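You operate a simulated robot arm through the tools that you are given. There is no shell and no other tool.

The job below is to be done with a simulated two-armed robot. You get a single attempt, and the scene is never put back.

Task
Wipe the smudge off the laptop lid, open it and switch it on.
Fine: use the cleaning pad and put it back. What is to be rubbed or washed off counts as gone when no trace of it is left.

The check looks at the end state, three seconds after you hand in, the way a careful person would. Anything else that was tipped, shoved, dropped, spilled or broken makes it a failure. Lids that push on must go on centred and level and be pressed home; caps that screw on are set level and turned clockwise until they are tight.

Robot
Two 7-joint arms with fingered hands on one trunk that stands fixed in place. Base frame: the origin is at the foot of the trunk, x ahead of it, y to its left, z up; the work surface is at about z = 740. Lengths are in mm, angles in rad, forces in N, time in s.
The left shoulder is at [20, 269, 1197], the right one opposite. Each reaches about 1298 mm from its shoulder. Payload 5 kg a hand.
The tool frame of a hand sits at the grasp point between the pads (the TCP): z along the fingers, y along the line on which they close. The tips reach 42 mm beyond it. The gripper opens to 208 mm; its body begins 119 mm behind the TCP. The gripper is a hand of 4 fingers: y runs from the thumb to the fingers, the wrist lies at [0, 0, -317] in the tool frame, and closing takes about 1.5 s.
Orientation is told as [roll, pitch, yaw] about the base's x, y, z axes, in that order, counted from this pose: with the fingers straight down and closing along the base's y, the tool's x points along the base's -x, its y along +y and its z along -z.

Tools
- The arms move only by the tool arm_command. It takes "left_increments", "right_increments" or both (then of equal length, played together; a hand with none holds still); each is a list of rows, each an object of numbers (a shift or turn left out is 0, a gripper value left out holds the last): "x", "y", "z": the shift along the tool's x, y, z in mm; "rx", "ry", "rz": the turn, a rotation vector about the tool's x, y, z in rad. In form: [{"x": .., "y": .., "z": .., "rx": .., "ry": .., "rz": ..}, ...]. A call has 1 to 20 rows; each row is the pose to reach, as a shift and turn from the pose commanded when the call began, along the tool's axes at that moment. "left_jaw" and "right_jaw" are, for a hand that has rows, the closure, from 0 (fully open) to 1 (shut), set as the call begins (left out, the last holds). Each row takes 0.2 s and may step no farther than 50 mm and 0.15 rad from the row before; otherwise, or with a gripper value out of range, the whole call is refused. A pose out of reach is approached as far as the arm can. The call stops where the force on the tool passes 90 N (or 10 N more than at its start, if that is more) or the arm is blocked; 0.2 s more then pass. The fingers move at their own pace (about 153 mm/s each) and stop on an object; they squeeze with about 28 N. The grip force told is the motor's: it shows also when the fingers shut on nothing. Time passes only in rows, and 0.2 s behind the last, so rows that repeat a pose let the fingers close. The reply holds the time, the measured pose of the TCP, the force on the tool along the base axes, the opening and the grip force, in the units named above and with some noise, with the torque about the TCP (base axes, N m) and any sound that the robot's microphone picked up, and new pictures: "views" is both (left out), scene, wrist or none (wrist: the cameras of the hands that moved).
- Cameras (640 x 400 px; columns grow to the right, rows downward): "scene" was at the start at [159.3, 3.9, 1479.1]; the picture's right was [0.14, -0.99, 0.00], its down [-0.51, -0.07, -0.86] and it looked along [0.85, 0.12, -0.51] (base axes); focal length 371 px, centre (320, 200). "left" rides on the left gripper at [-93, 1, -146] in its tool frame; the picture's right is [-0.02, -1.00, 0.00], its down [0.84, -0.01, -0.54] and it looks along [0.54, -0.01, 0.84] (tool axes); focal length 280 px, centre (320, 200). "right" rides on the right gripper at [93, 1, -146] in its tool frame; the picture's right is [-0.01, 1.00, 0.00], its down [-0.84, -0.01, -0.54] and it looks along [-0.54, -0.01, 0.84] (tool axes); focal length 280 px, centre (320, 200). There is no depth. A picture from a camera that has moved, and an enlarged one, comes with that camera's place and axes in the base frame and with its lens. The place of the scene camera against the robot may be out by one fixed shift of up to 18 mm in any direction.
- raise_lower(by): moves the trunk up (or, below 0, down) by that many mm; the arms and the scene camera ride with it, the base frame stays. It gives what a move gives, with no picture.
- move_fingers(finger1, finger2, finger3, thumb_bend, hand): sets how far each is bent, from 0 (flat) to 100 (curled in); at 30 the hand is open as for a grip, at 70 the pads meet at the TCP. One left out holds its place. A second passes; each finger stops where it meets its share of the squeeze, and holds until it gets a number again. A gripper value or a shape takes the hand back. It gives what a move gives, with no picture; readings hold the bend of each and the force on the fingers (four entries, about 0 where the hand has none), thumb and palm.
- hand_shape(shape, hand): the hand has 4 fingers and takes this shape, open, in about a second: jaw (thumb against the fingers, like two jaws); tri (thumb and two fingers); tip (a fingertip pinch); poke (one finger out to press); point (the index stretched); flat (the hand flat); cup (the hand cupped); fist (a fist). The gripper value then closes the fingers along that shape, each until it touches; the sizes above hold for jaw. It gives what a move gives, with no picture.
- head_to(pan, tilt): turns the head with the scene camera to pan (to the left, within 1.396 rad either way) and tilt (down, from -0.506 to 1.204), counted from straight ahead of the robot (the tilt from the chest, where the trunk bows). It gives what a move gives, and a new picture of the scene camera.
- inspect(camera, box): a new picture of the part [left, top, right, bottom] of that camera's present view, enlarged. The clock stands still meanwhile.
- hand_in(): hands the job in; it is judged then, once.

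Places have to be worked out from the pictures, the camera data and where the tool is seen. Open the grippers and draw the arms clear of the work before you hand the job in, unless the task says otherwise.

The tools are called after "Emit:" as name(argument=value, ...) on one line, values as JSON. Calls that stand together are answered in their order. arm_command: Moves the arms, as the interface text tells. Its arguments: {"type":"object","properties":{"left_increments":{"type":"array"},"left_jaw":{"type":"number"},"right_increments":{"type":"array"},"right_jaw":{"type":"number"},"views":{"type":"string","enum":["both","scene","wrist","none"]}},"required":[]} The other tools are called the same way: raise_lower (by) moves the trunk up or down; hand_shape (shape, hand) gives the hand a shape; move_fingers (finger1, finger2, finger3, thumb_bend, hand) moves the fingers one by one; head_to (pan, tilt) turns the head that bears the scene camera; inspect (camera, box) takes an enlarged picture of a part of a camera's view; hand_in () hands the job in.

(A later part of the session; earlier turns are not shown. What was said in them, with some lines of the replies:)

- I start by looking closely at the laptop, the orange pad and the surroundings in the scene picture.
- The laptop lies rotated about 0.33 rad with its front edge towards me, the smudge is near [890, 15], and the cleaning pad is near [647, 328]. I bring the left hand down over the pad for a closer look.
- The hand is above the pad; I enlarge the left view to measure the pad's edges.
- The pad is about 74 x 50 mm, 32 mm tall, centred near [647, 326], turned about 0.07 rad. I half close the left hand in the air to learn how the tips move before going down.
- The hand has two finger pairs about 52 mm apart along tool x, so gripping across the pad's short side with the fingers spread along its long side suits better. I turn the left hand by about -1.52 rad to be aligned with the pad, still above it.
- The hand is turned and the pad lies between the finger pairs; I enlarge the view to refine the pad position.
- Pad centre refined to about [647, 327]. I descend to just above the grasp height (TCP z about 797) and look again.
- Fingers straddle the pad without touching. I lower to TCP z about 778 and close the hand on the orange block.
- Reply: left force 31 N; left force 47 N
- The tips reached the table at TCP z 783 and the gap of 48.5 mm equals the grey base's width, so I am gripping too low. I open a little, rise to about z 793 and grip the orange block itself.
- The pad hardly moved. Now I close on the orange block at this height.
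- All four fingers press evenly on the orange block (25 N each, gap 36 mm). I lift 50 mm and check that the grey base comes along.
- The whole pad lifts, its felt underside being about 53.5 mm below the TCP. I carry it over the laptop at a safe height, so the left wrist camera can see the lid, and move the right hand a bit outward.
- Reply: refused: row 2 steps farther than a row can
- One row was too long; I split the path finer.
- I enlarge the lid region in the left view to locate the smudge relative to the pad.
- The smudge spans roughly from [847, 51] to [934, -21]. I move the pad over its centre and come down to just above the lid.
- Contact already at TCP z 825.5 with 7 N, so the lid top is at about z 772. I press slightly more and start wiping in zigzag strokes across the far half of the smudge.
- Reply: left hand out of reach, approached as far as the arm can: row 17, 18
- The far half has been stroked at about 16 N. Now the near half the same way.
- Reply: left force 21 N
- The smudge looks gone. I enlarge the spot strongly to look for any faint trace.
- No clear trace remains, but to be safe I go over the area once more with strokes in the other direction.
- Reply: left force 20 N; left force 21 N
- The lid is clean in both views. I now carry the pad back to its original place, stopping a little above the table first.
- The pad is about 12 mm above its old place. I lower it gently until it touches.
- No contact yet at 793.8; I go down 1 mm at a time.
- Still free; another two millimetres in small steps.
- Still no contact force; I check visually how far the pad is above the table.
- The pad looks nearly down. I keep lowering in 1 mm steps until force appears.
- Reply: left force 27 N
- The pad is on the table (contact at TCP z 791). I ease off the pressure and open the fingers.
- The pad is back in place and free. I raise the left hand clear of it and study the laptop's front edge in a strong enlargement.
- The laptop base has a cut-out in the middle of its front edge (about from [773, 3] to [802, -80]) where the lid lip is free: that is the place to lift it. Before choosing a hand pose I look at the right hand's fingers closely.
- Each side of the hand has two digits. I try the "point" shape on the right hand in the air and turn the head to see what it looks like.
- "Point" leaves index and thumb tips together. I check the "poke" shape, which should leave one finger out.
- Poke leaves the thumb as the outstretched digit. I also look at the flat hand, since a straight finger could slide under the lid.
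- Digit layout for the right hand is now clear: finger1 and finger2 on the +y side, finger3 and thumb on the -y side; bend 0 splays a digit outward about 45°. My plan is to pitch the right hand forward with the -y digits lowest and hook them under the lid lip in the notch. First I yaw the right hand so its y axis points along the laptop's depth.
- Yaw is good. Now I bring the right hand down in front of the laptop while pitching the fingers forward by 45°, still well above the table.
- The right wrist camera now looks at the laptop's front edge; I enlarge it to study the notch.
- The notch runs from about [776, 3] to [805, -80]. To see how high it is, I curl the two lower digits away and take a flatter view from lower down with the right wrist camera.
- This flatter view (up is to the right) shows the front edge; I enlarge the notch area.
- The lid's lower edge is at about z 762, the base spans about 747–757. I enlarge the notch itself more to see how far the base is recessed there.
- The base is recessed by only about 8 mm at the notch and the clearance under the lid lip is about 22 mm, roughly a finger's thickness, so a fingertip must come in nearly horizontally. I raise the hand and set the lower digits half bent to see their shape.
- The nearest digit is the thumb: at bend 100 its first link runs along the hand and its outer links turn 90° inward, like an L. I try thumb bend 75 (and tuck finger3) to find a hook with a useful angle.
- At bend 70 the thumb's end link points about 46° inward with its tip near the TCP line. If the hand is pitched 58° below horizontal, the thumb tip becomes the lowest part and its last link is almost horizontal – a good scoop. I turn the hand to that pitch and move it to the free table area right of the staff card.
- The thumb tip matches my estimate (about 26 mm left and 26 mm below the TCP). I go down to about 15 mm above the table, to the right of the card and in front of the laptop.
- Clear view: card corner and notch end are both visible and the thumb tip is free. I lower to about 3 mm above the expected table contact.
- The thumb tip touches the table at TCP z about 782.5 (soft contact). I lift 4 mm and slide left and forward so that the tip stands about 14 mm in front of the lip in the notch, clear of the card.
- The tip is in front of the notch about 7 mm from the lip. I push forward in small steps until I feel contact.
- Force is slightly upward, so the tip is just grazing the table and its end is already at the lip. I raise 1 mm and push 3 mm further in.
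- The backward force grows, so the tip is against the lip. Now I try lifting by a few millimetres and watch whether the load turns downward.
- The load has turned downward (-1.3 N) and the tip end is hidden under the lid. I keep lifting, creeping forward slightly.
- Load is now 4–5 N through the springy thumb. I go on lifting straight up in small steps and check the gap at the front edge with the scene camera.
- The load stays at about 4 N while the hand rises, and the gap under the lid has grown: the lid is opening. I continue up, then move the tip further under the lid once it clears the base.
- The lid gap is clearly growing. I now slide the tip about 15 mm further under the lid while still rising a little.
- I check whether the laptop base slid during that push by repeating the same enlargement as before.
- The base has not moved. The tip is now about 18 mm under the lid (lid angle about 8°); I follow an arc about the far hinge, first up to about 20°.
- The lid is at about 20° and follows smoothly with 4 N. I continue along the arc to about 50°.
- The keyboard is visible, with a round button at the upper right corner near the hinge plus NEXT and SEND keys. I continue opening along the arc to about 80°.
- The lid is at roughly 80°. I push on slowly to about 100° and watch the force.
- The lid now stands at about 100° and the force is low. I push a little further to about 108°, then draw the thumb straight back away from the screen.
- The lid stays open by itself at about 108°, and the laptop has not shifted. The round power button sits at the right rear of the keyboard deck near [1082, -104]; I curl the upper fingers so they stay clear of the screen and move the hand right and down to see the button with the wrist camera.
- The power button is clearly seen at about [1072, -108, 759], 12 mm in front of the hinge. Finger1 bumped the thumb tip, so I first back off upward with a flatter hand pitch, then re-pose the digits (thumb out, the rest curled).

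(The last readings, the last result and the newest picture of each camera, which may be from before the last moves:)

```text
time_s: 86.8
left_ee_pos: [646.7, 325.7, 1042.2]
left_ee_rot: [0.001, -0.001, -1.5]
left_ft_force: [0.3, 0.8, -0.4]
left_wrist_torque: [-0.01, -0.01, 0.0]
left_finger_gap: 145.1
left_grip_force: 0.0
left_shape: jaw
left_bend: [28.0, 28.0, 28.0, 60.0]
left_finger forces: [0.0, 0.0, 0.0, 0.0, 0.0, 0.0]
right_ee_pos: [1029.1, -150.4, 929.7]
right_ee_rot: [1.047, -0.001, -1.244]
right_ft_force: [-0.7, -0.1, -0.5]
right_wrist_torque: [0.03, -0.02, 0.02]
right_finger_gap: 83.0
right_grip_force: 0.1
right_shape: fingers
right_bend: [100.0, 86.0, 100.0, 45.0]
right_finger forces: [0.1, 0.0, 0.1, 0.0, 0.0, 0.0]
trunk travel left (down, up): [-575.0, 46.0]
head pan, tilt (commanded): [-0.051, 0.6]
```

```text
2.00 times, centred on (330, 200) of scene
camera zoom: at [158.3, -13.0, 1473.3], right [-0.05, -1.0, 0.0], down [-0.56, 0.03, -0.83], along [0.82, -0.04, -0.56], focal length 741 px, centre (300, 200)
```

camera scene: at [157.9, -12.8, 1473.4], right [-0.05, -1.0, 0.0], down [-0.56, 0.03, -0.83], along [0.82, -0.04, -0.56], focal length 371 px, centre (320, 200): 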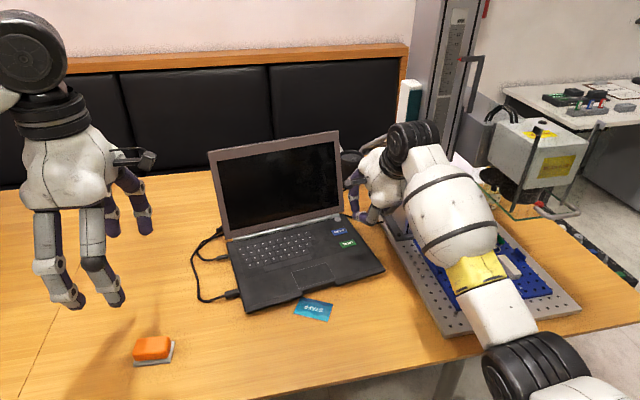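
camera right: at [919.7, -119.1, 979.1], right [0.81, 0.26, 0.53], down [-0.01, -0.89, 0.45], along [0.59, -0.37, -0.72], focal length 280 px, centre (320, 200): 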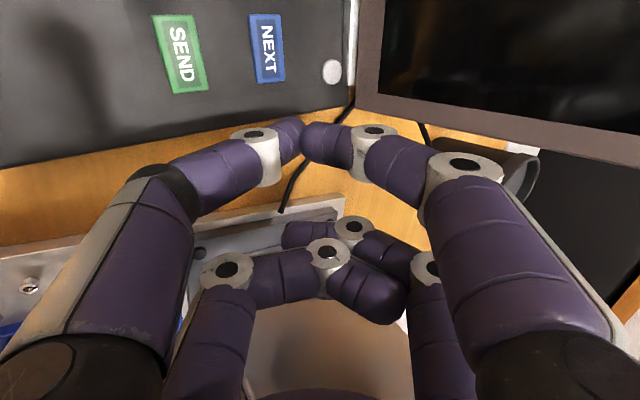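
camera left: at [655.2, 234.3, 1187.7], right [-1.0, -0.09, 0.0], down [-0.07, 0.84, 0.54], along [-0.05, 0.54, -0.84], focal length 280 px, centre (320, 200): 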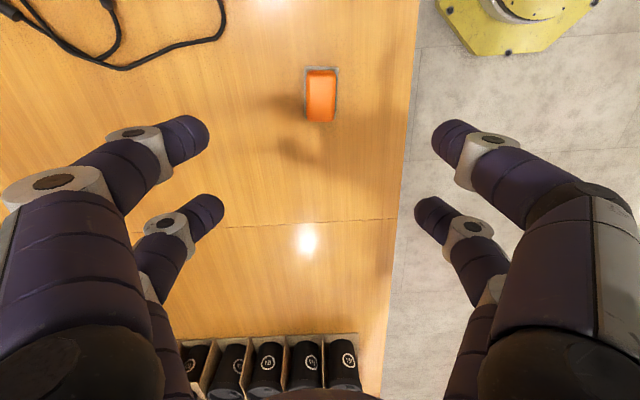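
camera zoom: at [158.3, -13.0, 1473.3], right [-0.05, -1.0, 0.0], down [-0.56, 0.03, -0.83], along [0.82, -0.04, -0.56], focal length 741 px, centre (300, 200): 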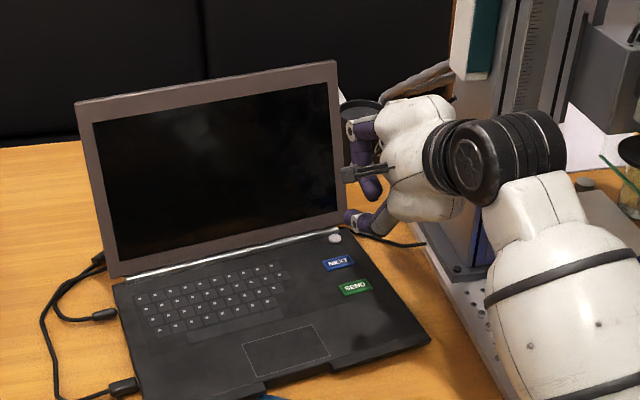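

With thumb bend 45 the thumb extends clearly below the other digits. I pitch to 35° below horizontal and bring the thumb tip above the power button, about 25 mm high.

Emit:
arm_command(right_increments=[{"x": 0, "y": -2.5, "z": 18.5, "rx": 0.022}, {"x": 0.1, "y": -5, "z": 37, "rx": 0.044}, {"x": 0.2, "y": -7.5, "z": 55.5, "rx": 0.066}, {"x": 0.2, "y": -10.1, "z": 74, "rx": 0.087}, {"x": 0.2, "y": -10.1, "z": 74, "rx": 0.087}], views="both")

Emit:
inspect(camera="right", box=[140, 60, 340, 185])

Emit:
inspect(camera="scene", box=[290, 160, 390, 260])

```text
time_s: 88.0
left_ee_pos: [645.4, 325.7, 1042.0]
left_ee_rot: [0.0, -0.002, -1.501]
left_ft_force: [-0.8, -0.8, -0.3]
left_wrist_torque: [0.06, -0.01, 0.01]
left_finger_gap: 145.4
left_grip_force: 0.0
left_shape: jaw
left_bend: [28.0, 28.0, 28.0, 60.0]
left_finger forces: [0.0, 0.0, 0.1, 0.1, 0.1, 0.0]
right_ee_pos: [1086.7, -131.2, 884.9]
right_ee_rot: [0.96, -0.001, -1.244]
right_ft_force: [-0.1, 0.0, -0.3]
right_wrist_torque: [0.02, 0.0, -0.02]
right_finger_gap: 83.0
right_grip_force: 0.1
right_shape: fingers
right_bend: [100.0, 86.0, 100.0, 45.0]
right_finger forces: [0.0, 0.0, 0.0, 0.0, 0.1, 0.1]
trunk travel left (down, up): [-575.0, 46.0]
head pan, tilt (commanded): [-0.051, 0.6]
camera scene: at [158.4, -13.0, 1473.3], right [-0.05, -1.0, 0.0], down [-0.56, 0.03, -0.83], along [0.82, -0.04, -0.56], focal length 371 px, centre (320, 200)
camera right: at [944.4, -82.5, 966.9], right [0.55, 0.17, 0.82], down [-0.15, -0.94, 0.3], along [0.82, -0.29, -0.49], focal length 280 px, centre (320, 200)
```

scene: 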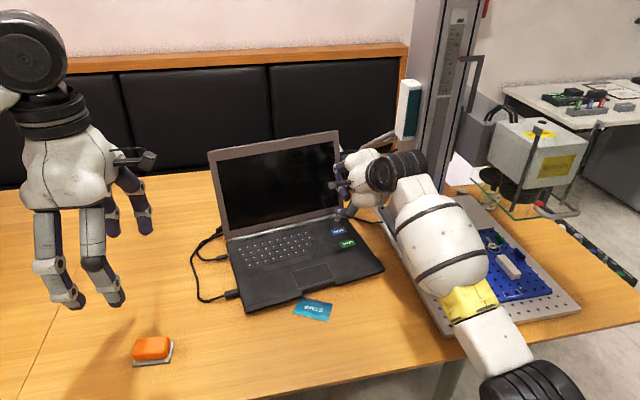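
right: 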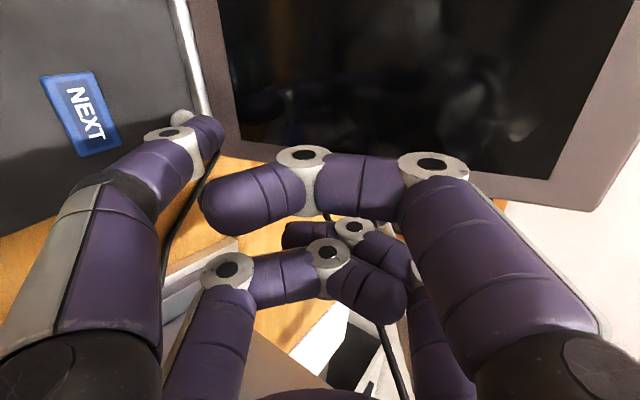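

```text
3.20 times, centred on (240, 122) of right
camera zoom: at [944.4, -82.5, 966.9], right [0.55, 0.17, 0.82], down [-0.15, -0.94, 0.3], along [0.82, -0.29, -0.49], focal length 897 px, centre (576, 448)
```

zoom: 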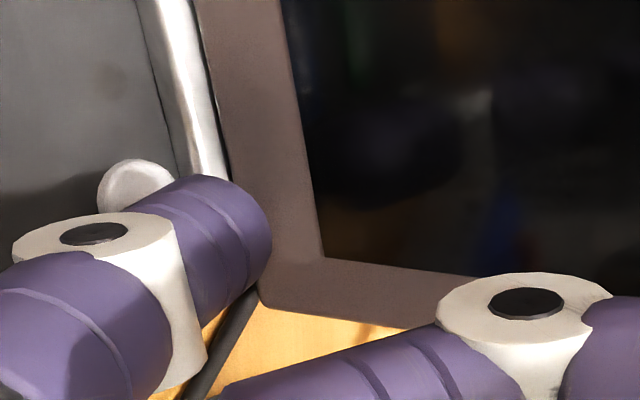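

```text
4.00 times, centred on (340, 210) of scene
camera zoom: at [158.4, -13.0, 1473.3], right [-0.05, -1.0, 0.0], down [-0.56, 0.03, -0.83], along [0.82, -0.04, -0.56], focal length 1482 px, centre (240, 160)
```

zoom: 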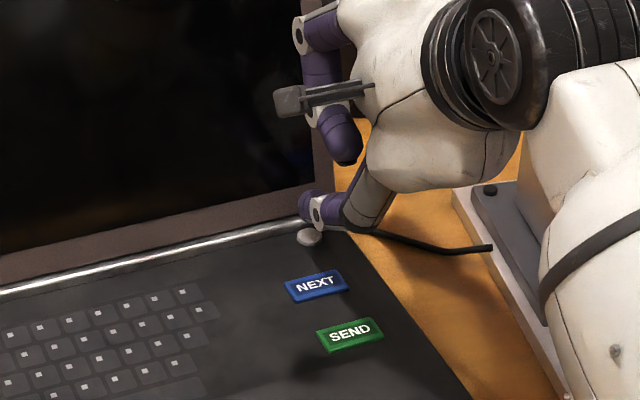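

The thumb tip is right above the power button (both computed and seen). I lower 20 mm and look again.

Emit:
arm_command(right_increments=[{"y": -8.2, "z": 5.7}, {"y": -16.4, "z": 11.5}], views="wrist")

Emit:
inspect(camera="right", box=[140, 60, 340, 185])

Emit:
inspect(camera="scene", box=[290, 160, 390, 260])

```text
time_s: 88.6
left_ee_pos: [645.7, 326.0, 1042.5]
left_ee_rot: [0.0, -0.001, -1.5]
left_ft_force: [-0.3, -0.3, 0.1]
left_wrist_torque: [-0.01, 0.01, 0.0]
left_finger_gap: 145.4
left_grip_force: 0.0
left_shape: jaw
left_bend: [28.0, 28.0, 28.0, 60.0]
left_finger forces: [0.1, 0.0, 0.0, 0.1, 0.1, 0.1]
right_ee_pos: [1085.5, -130.4, 865.1]
right_ee_rot: [0.963, -0.001, -1.245]
right_ft_force: [-0.3, 0.5, 0.6]
right_wrist_torque: [0.04, 0.05, -0.03]
right_finger_gap: 82.7
right_grip_force: 0.4
right_shape: fingers
right_bend: [100.0, 86.0, 100.0, 45.0]
right_finger forces: [0.1, 0.1, 0.0, 0.0, 0.4, 0.0]
trunk travel left (down, up): [-575.0, 46.0]
head pan, tilt (commanded): [-0.051, 0.6]
camera right: at [943.9, -82.5, 947.0], right [0.55, 0.17, 0.82], down [-0.15, -0.94, 0.3], along [0.82, -0.29, -0.49], focal length 280 px, centre (320, 200)
```

right: 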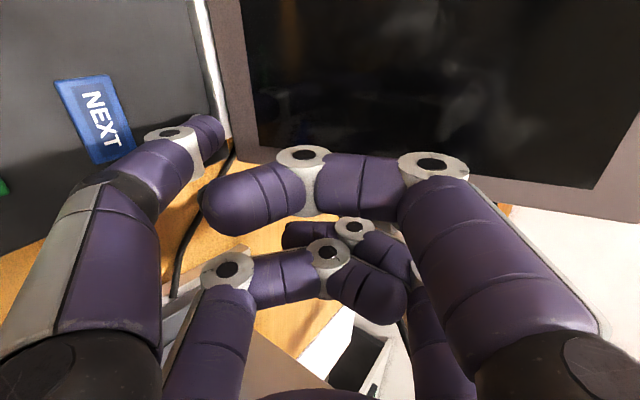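

```text
3.20 times, centred on (240, 122) of right
camera zoom: at [943.9, -82.5, 947.0], right [0.55, 0.17, 0.82], down [-0.15, -0.94, 0.3], along [0.82, -0.29, -0.49], focal length 897 px, centre (576, 448)
```

zoom: 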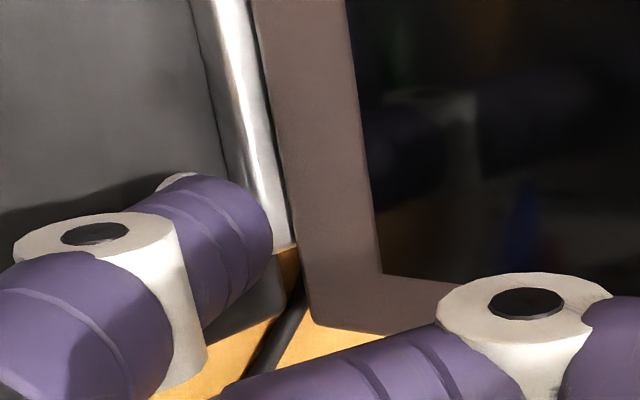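

```text
4.00 times, centred on (340, 210) of scene
camera zoom: at [158.3, -13.0, 1473.3], right [-0.05, -1.0, 0.0], down [-0.56, 0.03, -0.83], along [0.82, -0.04, -0.56], focal length 1482 px, centre (240, 160)
```

zoom: 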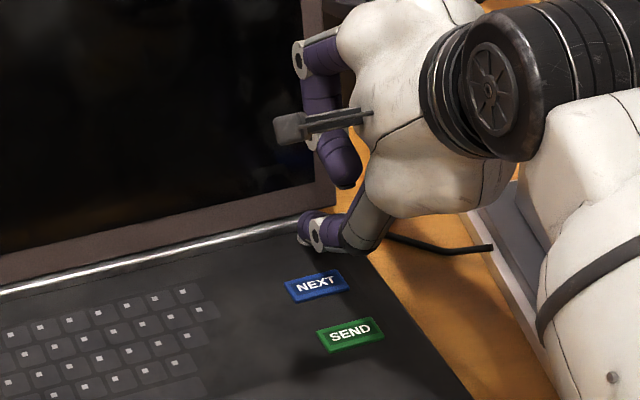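

The button is now hidden under the thumb tip. I press down in 2 mm steps and watch for force, sound or the screen.

Emit:
arm_command(right_increments=[{"y": -1.64, "z": 1.15}, {"y": -3.3, "z": 2.3}], views="none")

Emit:
arm_command(right_increments=[{"y": -1.64, "z": 1.15}, {"y": -2.5, "z": 1.7}], views="scene")

```text
time_s: 89.2
left_ee_pos: [645.3, 326.2, 1042.8]
left_ee_rot: [0.001, 0.0, -1.499]
left_ft_force: [-0.2, -0.1, 0.0]
left_wrist_torque: [-0.03, 0.01, -0.01]
left_finger_gap: 145.3
left_grip_force: 0.1
left_shape: jaw
left_bend: [28.0, 28.0, 28.0, 60.0]
left_finger forces: [0.1, 0.0, 0.0, 0.1, 0.1, 0.0]
right_ee_pos: [1085.7, -130.7, 859.4]
right_ee_rot: [0.96, 0.0, -1.243]
right_ft_force: [-0.8, -0.4, 2.7]
right_wrist_torque: [0.01, 0.11, 0.02]
right_finger_gap: 82.3
right_grip_force: 1.4
right_shape: fingers
right_bend: [100.0, 86.0, 100.0, 45.0]
right_finger forces: [0.0, 0.1, 0.0, 0.0, 3.0, 0.0]
trunk travel left (down, up): [-575.0, 46.0]
head pan, tilt (commanded): [-0.051, 0.6]
heard: click
```

```text
time_s: 89.8
left_ee_pos: [645.5, 326.4, 1041.9]
left_ee_rot: [-0.001, -0.001, -1.496]
left_ft_force: [-0.4, 0.2, -0.2]
left_wrist_torque: [0.0, 0.03, 0.01]
left_finger_gap: 145.4
left_grip_force: 0.0
left_shape: jaw
left_bend: [28.0, 28.0, 28.0, 60.0]
left_finger forces: [0.0, 0.1, 0.1, 0.0, 0.0, 0.1]
right_ee_pos: [1084.3, -130.1, 857.2]
right_ee_rot: [0.962, -0.001, -1.245]
right_ft_force: [-1.6, -1.9, 6.9]
right_wrist_torque: [0.07, 0.22, 0.07]
right_finger_gap: 81.4
right_grip_force: 3.5
right_shape: fingers
right_bend: [100.0, 86.0, 100.0, 46.0]
right_finger forces: [0.0, 0.0, 0.0, 0.0, 6.3, 0.0]
trunk travel left (down, up): [-575.0, 46.0]
head pan, tilt (commanded): [-0.051, 0.6]
camera scene: at [157.8, -13.0, 1473.4], right [-0.05, -1.0, 0.0], down [-0.56, 0.03, -0.83], along [0.82, -0.04, -0.56], focal length 371 px, centre (320, 200)
```

scene: 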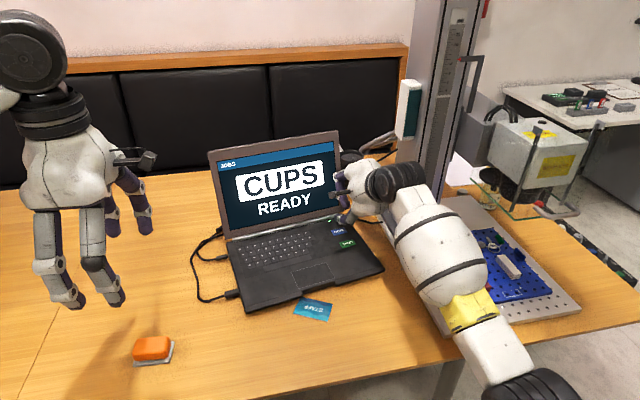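

A click was heard and the screen shows "CUPS READY": the laptop is on. I lift the thumb straight up off the button and then draw the right arm back.

Emit:
arm_command(right_increments=[{"y": 8.2, "z": -5.7}, {"y": 24.6, "z": -17.2}, {"y": 41, "z": -28.7}, {"y": 65.5, "z": -46}, {"y": 60, "z": -80}, {"y": 40, "z": -115}], views="both")

```text
time_s: 91.2
left_ee_pos: [645.8, 327.3, 1041.9]
left_ee_rot: [0.0, 0.0, -1.499]
left_ft_force: [0.6, -0.1, 0.4]
left_wrist_torque: [0.02, -0.03, -0.01]
left_finger_gap: 145.0
left_grip_force: 0.1
left_shape: jaw
left_bend: [28.0, 28.0, 28.0, 60.0]
left_finger forces: [0.0, 0.0, 0.0, 0.1, 0.0, 0.1]
right_ee_pos: [1018.7, -153.9, 956.5]
right_ee_rot: [0.96, 0.0, -1.244]
right_ft_force: [-0.4, 0.8, 0.2]
right_wrist_torque: [-0.01, 0.06, 0.0]
right_finger_gap: 83.0
right_grip_force: 0.0
right_shape: fingers
right_bend: [100.0, 86.0, 100.0, 45.0]
right_finger forces: [0.0, 0.1, 0.0, 0.1, 0.1, 0.0]
trunk travel left (down, up): [-575.0, 46.0]
head pan, tilt (commanded): [-0.051, 0.6]
camera scene: at [158.2, -13.2, 1473.4], right [-0.05, -1.0, 0.0], down [-0.56, 0.03, -0.83], along [0.82, -0.04, -0.56], focal length 371 px, centre (320, 200)
camera right: at [877.0, -105.5, 1039.8], right [0.55, 0.17, 0.82], down [-0.15, -0.94, 0.3], along [0.82, -0.29, -0.49], focal length 280 px, centre (320, 200)
```

scene: 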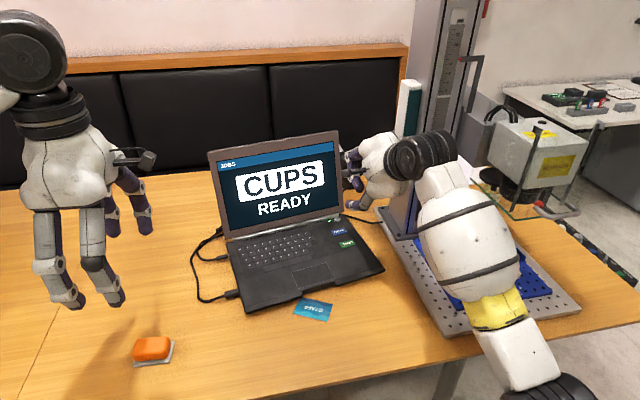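
right: 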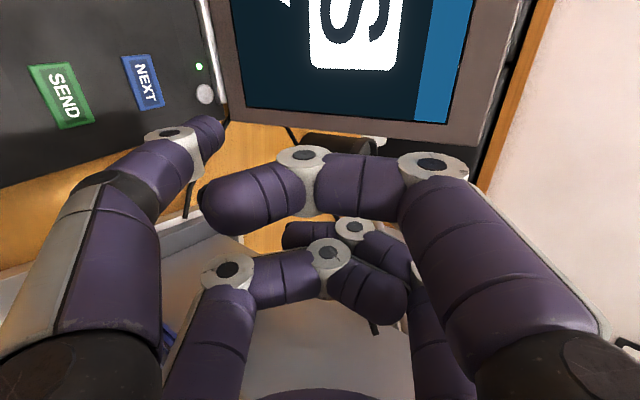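

The laptop is on with its green light lit. I retract the right arm back and up, well clear of the table.

Emit:
arm_command(right_increments=[{"x": -3, "y": 10, "z": -38}, {"x": -8, "y": 15, "z": -78}, {"x": -15, "y": 10, "z": -118}, {"x": -22, "y": 5, "z": -158}, {"x": -30, "y": 0, "z": -198}, {"x": -38, "y": -5, "z": -238}, {"x": -46, "y": -10, "z": -278}, {"x": -54, "y": -18, "z": -316}, {"x": -60, "y": -25, "z": -350}], views="both")

```text
time_s: 93.2
left_ee_pos: [645.8, 326.4, 1043.1]
left_ee_rot: [0.0, 0.002, -1.498]
left_ft_force: [-0.3, 0.4, 0.3]
left_wrist_torque: [0.01, -0.06, -0.04]
left_finger_gap: 145.4
left_grip_force: 0.1
left_shape: jaw
left_bend: [28.0, 28.0, 28.0, 60.0]
left_finger forces: [0.0, 0.1, 0.0, 0.1, 0.0, 0.0]
right_ee_pos: [750.8, -307.0, 1134.5]
right_ee_rot: [0.96, 0.002, -1.242]
right_ft_force: [1.0, -0.5, 0.1]
right_wrist_torque: [-0.01, -0.01, 0.02]
right_finger_gap: 82.8
right_grip_force: 0.0
right_shape: fingers
right_bend: [100.0, 86.0, 100.0, 45.0]
right_finger forces: [0.0, 0.1, 0.0, 0.1, 0.0, 0.0]
trunk travel left (down, up): [-575.0, 46.0]
head pan, tilt (commanded): [-0.051, 0.6]
camera scene: at [158.0, -13.1, 1473.4], right [-0.05, -1.0, 0.0], down [-0.56, 0.03, -0.83], along [0.82, -0.04, -0.56], focal length 371 px, centre (320, 200)
camera right: at [608.2, -259.2, 1217.7], right [0.55, 0.17, 0.82], down [-0.15, -0.94, 0.3], along [0.82, -0.29, -0.49], focal length 280 px, centre (320, 200)
```

scene: 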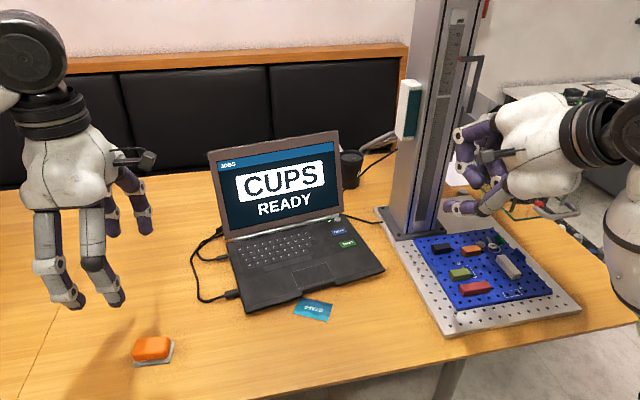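
right: 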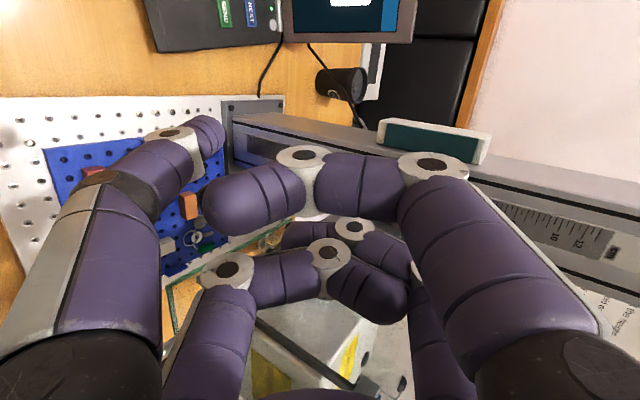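

The right arm is clear. I pull it back further and raise the left arm, opening both hands.

Emit:
arm_command(right_increments=[{"y": -17, "z": -25}, {"y": -34, "z": -50}, {"y": -52, "z": -74}, {"y": -69, "z": -98}, {"y": -69, "z": -98}], left_increments=[{"z": -25}, {"z": -50}, {"z": -75}, {"z": -100}, {"z": -110}], left_jaw=0, views="none")

Emit:
hand_shape(hand="right", shape="jaw")

Emit:
head_to(pan=0.138, tilt=0.536)

Emit:
inspect(camera="scene", box=[160, 320, 260, 383])

Emit:
inspect(camera="scene", box=[240, 120, 460, 368])

```text
time_s: 94.4
left_ee_pos: [646.1, 326.3, 1152.8]
left_ee_rot: [0.0, 0.001, -1.499]
left_ft_force: [0.3, 0.0, -0.1]
left_wrist_torque: [-0.01, -0.01, 0.0]
left_finger_gap: 207.9
left_grip_force: 0.1
left_shape: jaw
left_bend: [30.0, 30.0, 30.0, 30.0]
left_finger forces: [0.1, 0.0, 0.0, 0.0, 0.1, 0.0]
right_ee_pos: [639.7, -345.6, 1134.6]
right_ee_rot: [0.961, 0.002, -1.244]
right_ft_force: [-0.2, 0.4, 0.4]
right_wrist_torque: [0.02, 0.0, -0.04]
right_finger_gap: 82.7
right_grip_force: 0.1
right_shape: fingers
right_bend: [100.0, 86.0, 100.0, 45.0]
right_finger forces: [0.0, 0.1, 0.0, 0.0, 0.1, 0.0]
trunk travel left (down, up): [-575.0, 46.0]
head pan, tilt (commanded): [-0.051, 0.6]
```

```text
time_s: 95.3
left_ee_pos: [645.4, 326.8, 1152.8]
left_ee_rot: [0.0, 0.0, -1.499]
left_ft_force: [-0.2, -0.5, 0.3]
left_wrist_torque: [-0.03, -0.05, 0.0]
left_finger_gap: 207.8
left_grip_force: 0.0
left_shape: jaw
left_bend: [30.0, 30.0, 30.0, 30.0]
left_finger forces: [0.0, 0.0, 0.0, 0.0, 0.2, 0.1]
right_ee_pos: [640.0, -346.7, 1135.2]
right_ee_rot: [0.96, -0.001, -1.244]
right_ft_force: [0.1, 0.7, 0.2]
right_wrist_torque: [-0.01, 0.05, 0.01]
right_finger_gap: 207.7
right_grip_force: 0.1
right_shape: jaw
right_bend: [30.0, 30.0, 30.0, 30.0]
right_finger forces: [0.1, 0.0, 0.0, 0.0, 0.0, 0.0]
trunk travel left (down, up): [-575.0, 46.0]
head pan, tilt (commanded): [-0.051, 0.6]
```

```text
time_s: 96.0
left_ee_pos: [644.3, 326.3, 1153.1]
left_ee_rot: [0.0, -0.001, -1.5]
left_ft_force: [1.0, 0.3, -0.5]
left_wrist_torque: [0.0, -0.04, -0.03]
left_finger_gap: 207.8
left_grip_force: 0.1
left_shape: jaw
left_bend: [30.0, 30.0, 30.0, 30.0]
left_finger forces: [0.0, 0.0, 0.1, 0.0, 0.1, 0.1]
right_ee_pos: [639.4, -345.6, 1134.5]
right_ee_rot: [0.96, 0.0, -1.245]
right_ft_force: [-0.4, -0.4, 0.8]
right_wrist_torque: [-0.02, 0.01, 0.02]
right_finger_gap: 208.0
right_grip_force: 0.0
right_shape: jaw
right_bend: [30.0, 30.0, 30.0, 30.0]
right_finger forces: [0.0, 0.0, 0.1, 0.1, 0.1, 0.1]
trunk travel left (down, up): [-575.0, 46.0]
head pan, tilt (commanded): [0.138, 0.536]
camera scene: at [159.3, 3.8, 1479.0], right [0.14, -0.99, 0.0], down [-0.51, -0.07, -0.86], along [0.85, 0.12, -0.51], focal length 371 px, centre (320, 200)
```

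scene: 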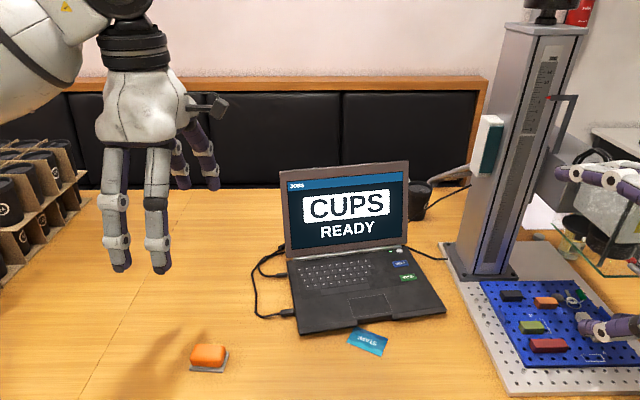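

```text
6.35 times, centred on (210, 352) of scene
camera zoom: at [159.3, 3.8, 1479.0], right [0.14, -0.99, 0.0], down [-0.51, -0.07, -0.86], along [0.85, 0.12, -0.51], focal length 2353 px, centre (1018, -762)
```

zoom: 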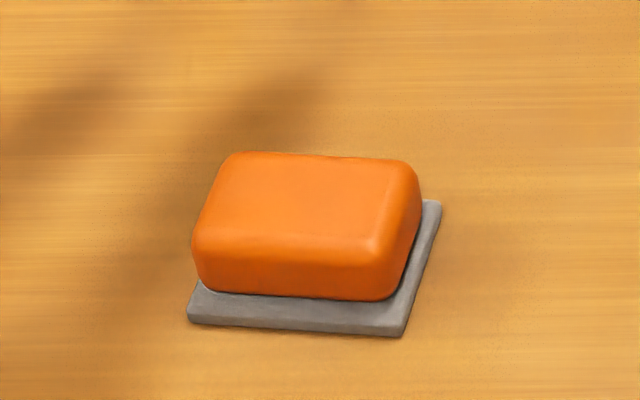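

```text
1.61 times, centred on (350, 244) of scene
camera zoom: at [159.3, 3.8, 1479.0], right [0.14, -0.99, 0.0], down [-0.51, -0.07, -0.86], along [0.85, 0.12, -0.51], focal length 598 px, centre (272, 129)
```

zoom: 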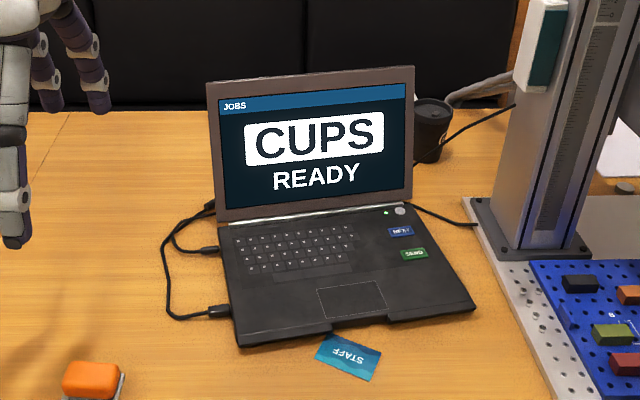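

All is in order: screen on and lid open, pad back on its spot within about 2 mm, card, cables and surroundings untouched, both hands open and clear. I hand the job in.

Emit:
hand_in()

```text
The job is handed in.
```

The laptop lid is wiped clean and opened to about 105°. It is switched on: I heard the power button click, and the screen shows "CUPS READY" with the green light lit.

- **Smudge:** I wiped the spot twice with the cleaning pad in crossing strokes, and could see no trace in enlarged views before opening the lid. With the lid open its outside faces away, so I couldn't look at it again at the end.
- **Cleaning pad:** It is back in its original place, within about 2 mm.
- **Everything else:** The laptop base, staff card and cables look undisturbed in the pictures. Only the power button was pressed; the NEXT and SEND keys were not touched.
- **Arms:** Both hands are open and clear of the work.

The job has been handed in; I haven't seen the verdict.
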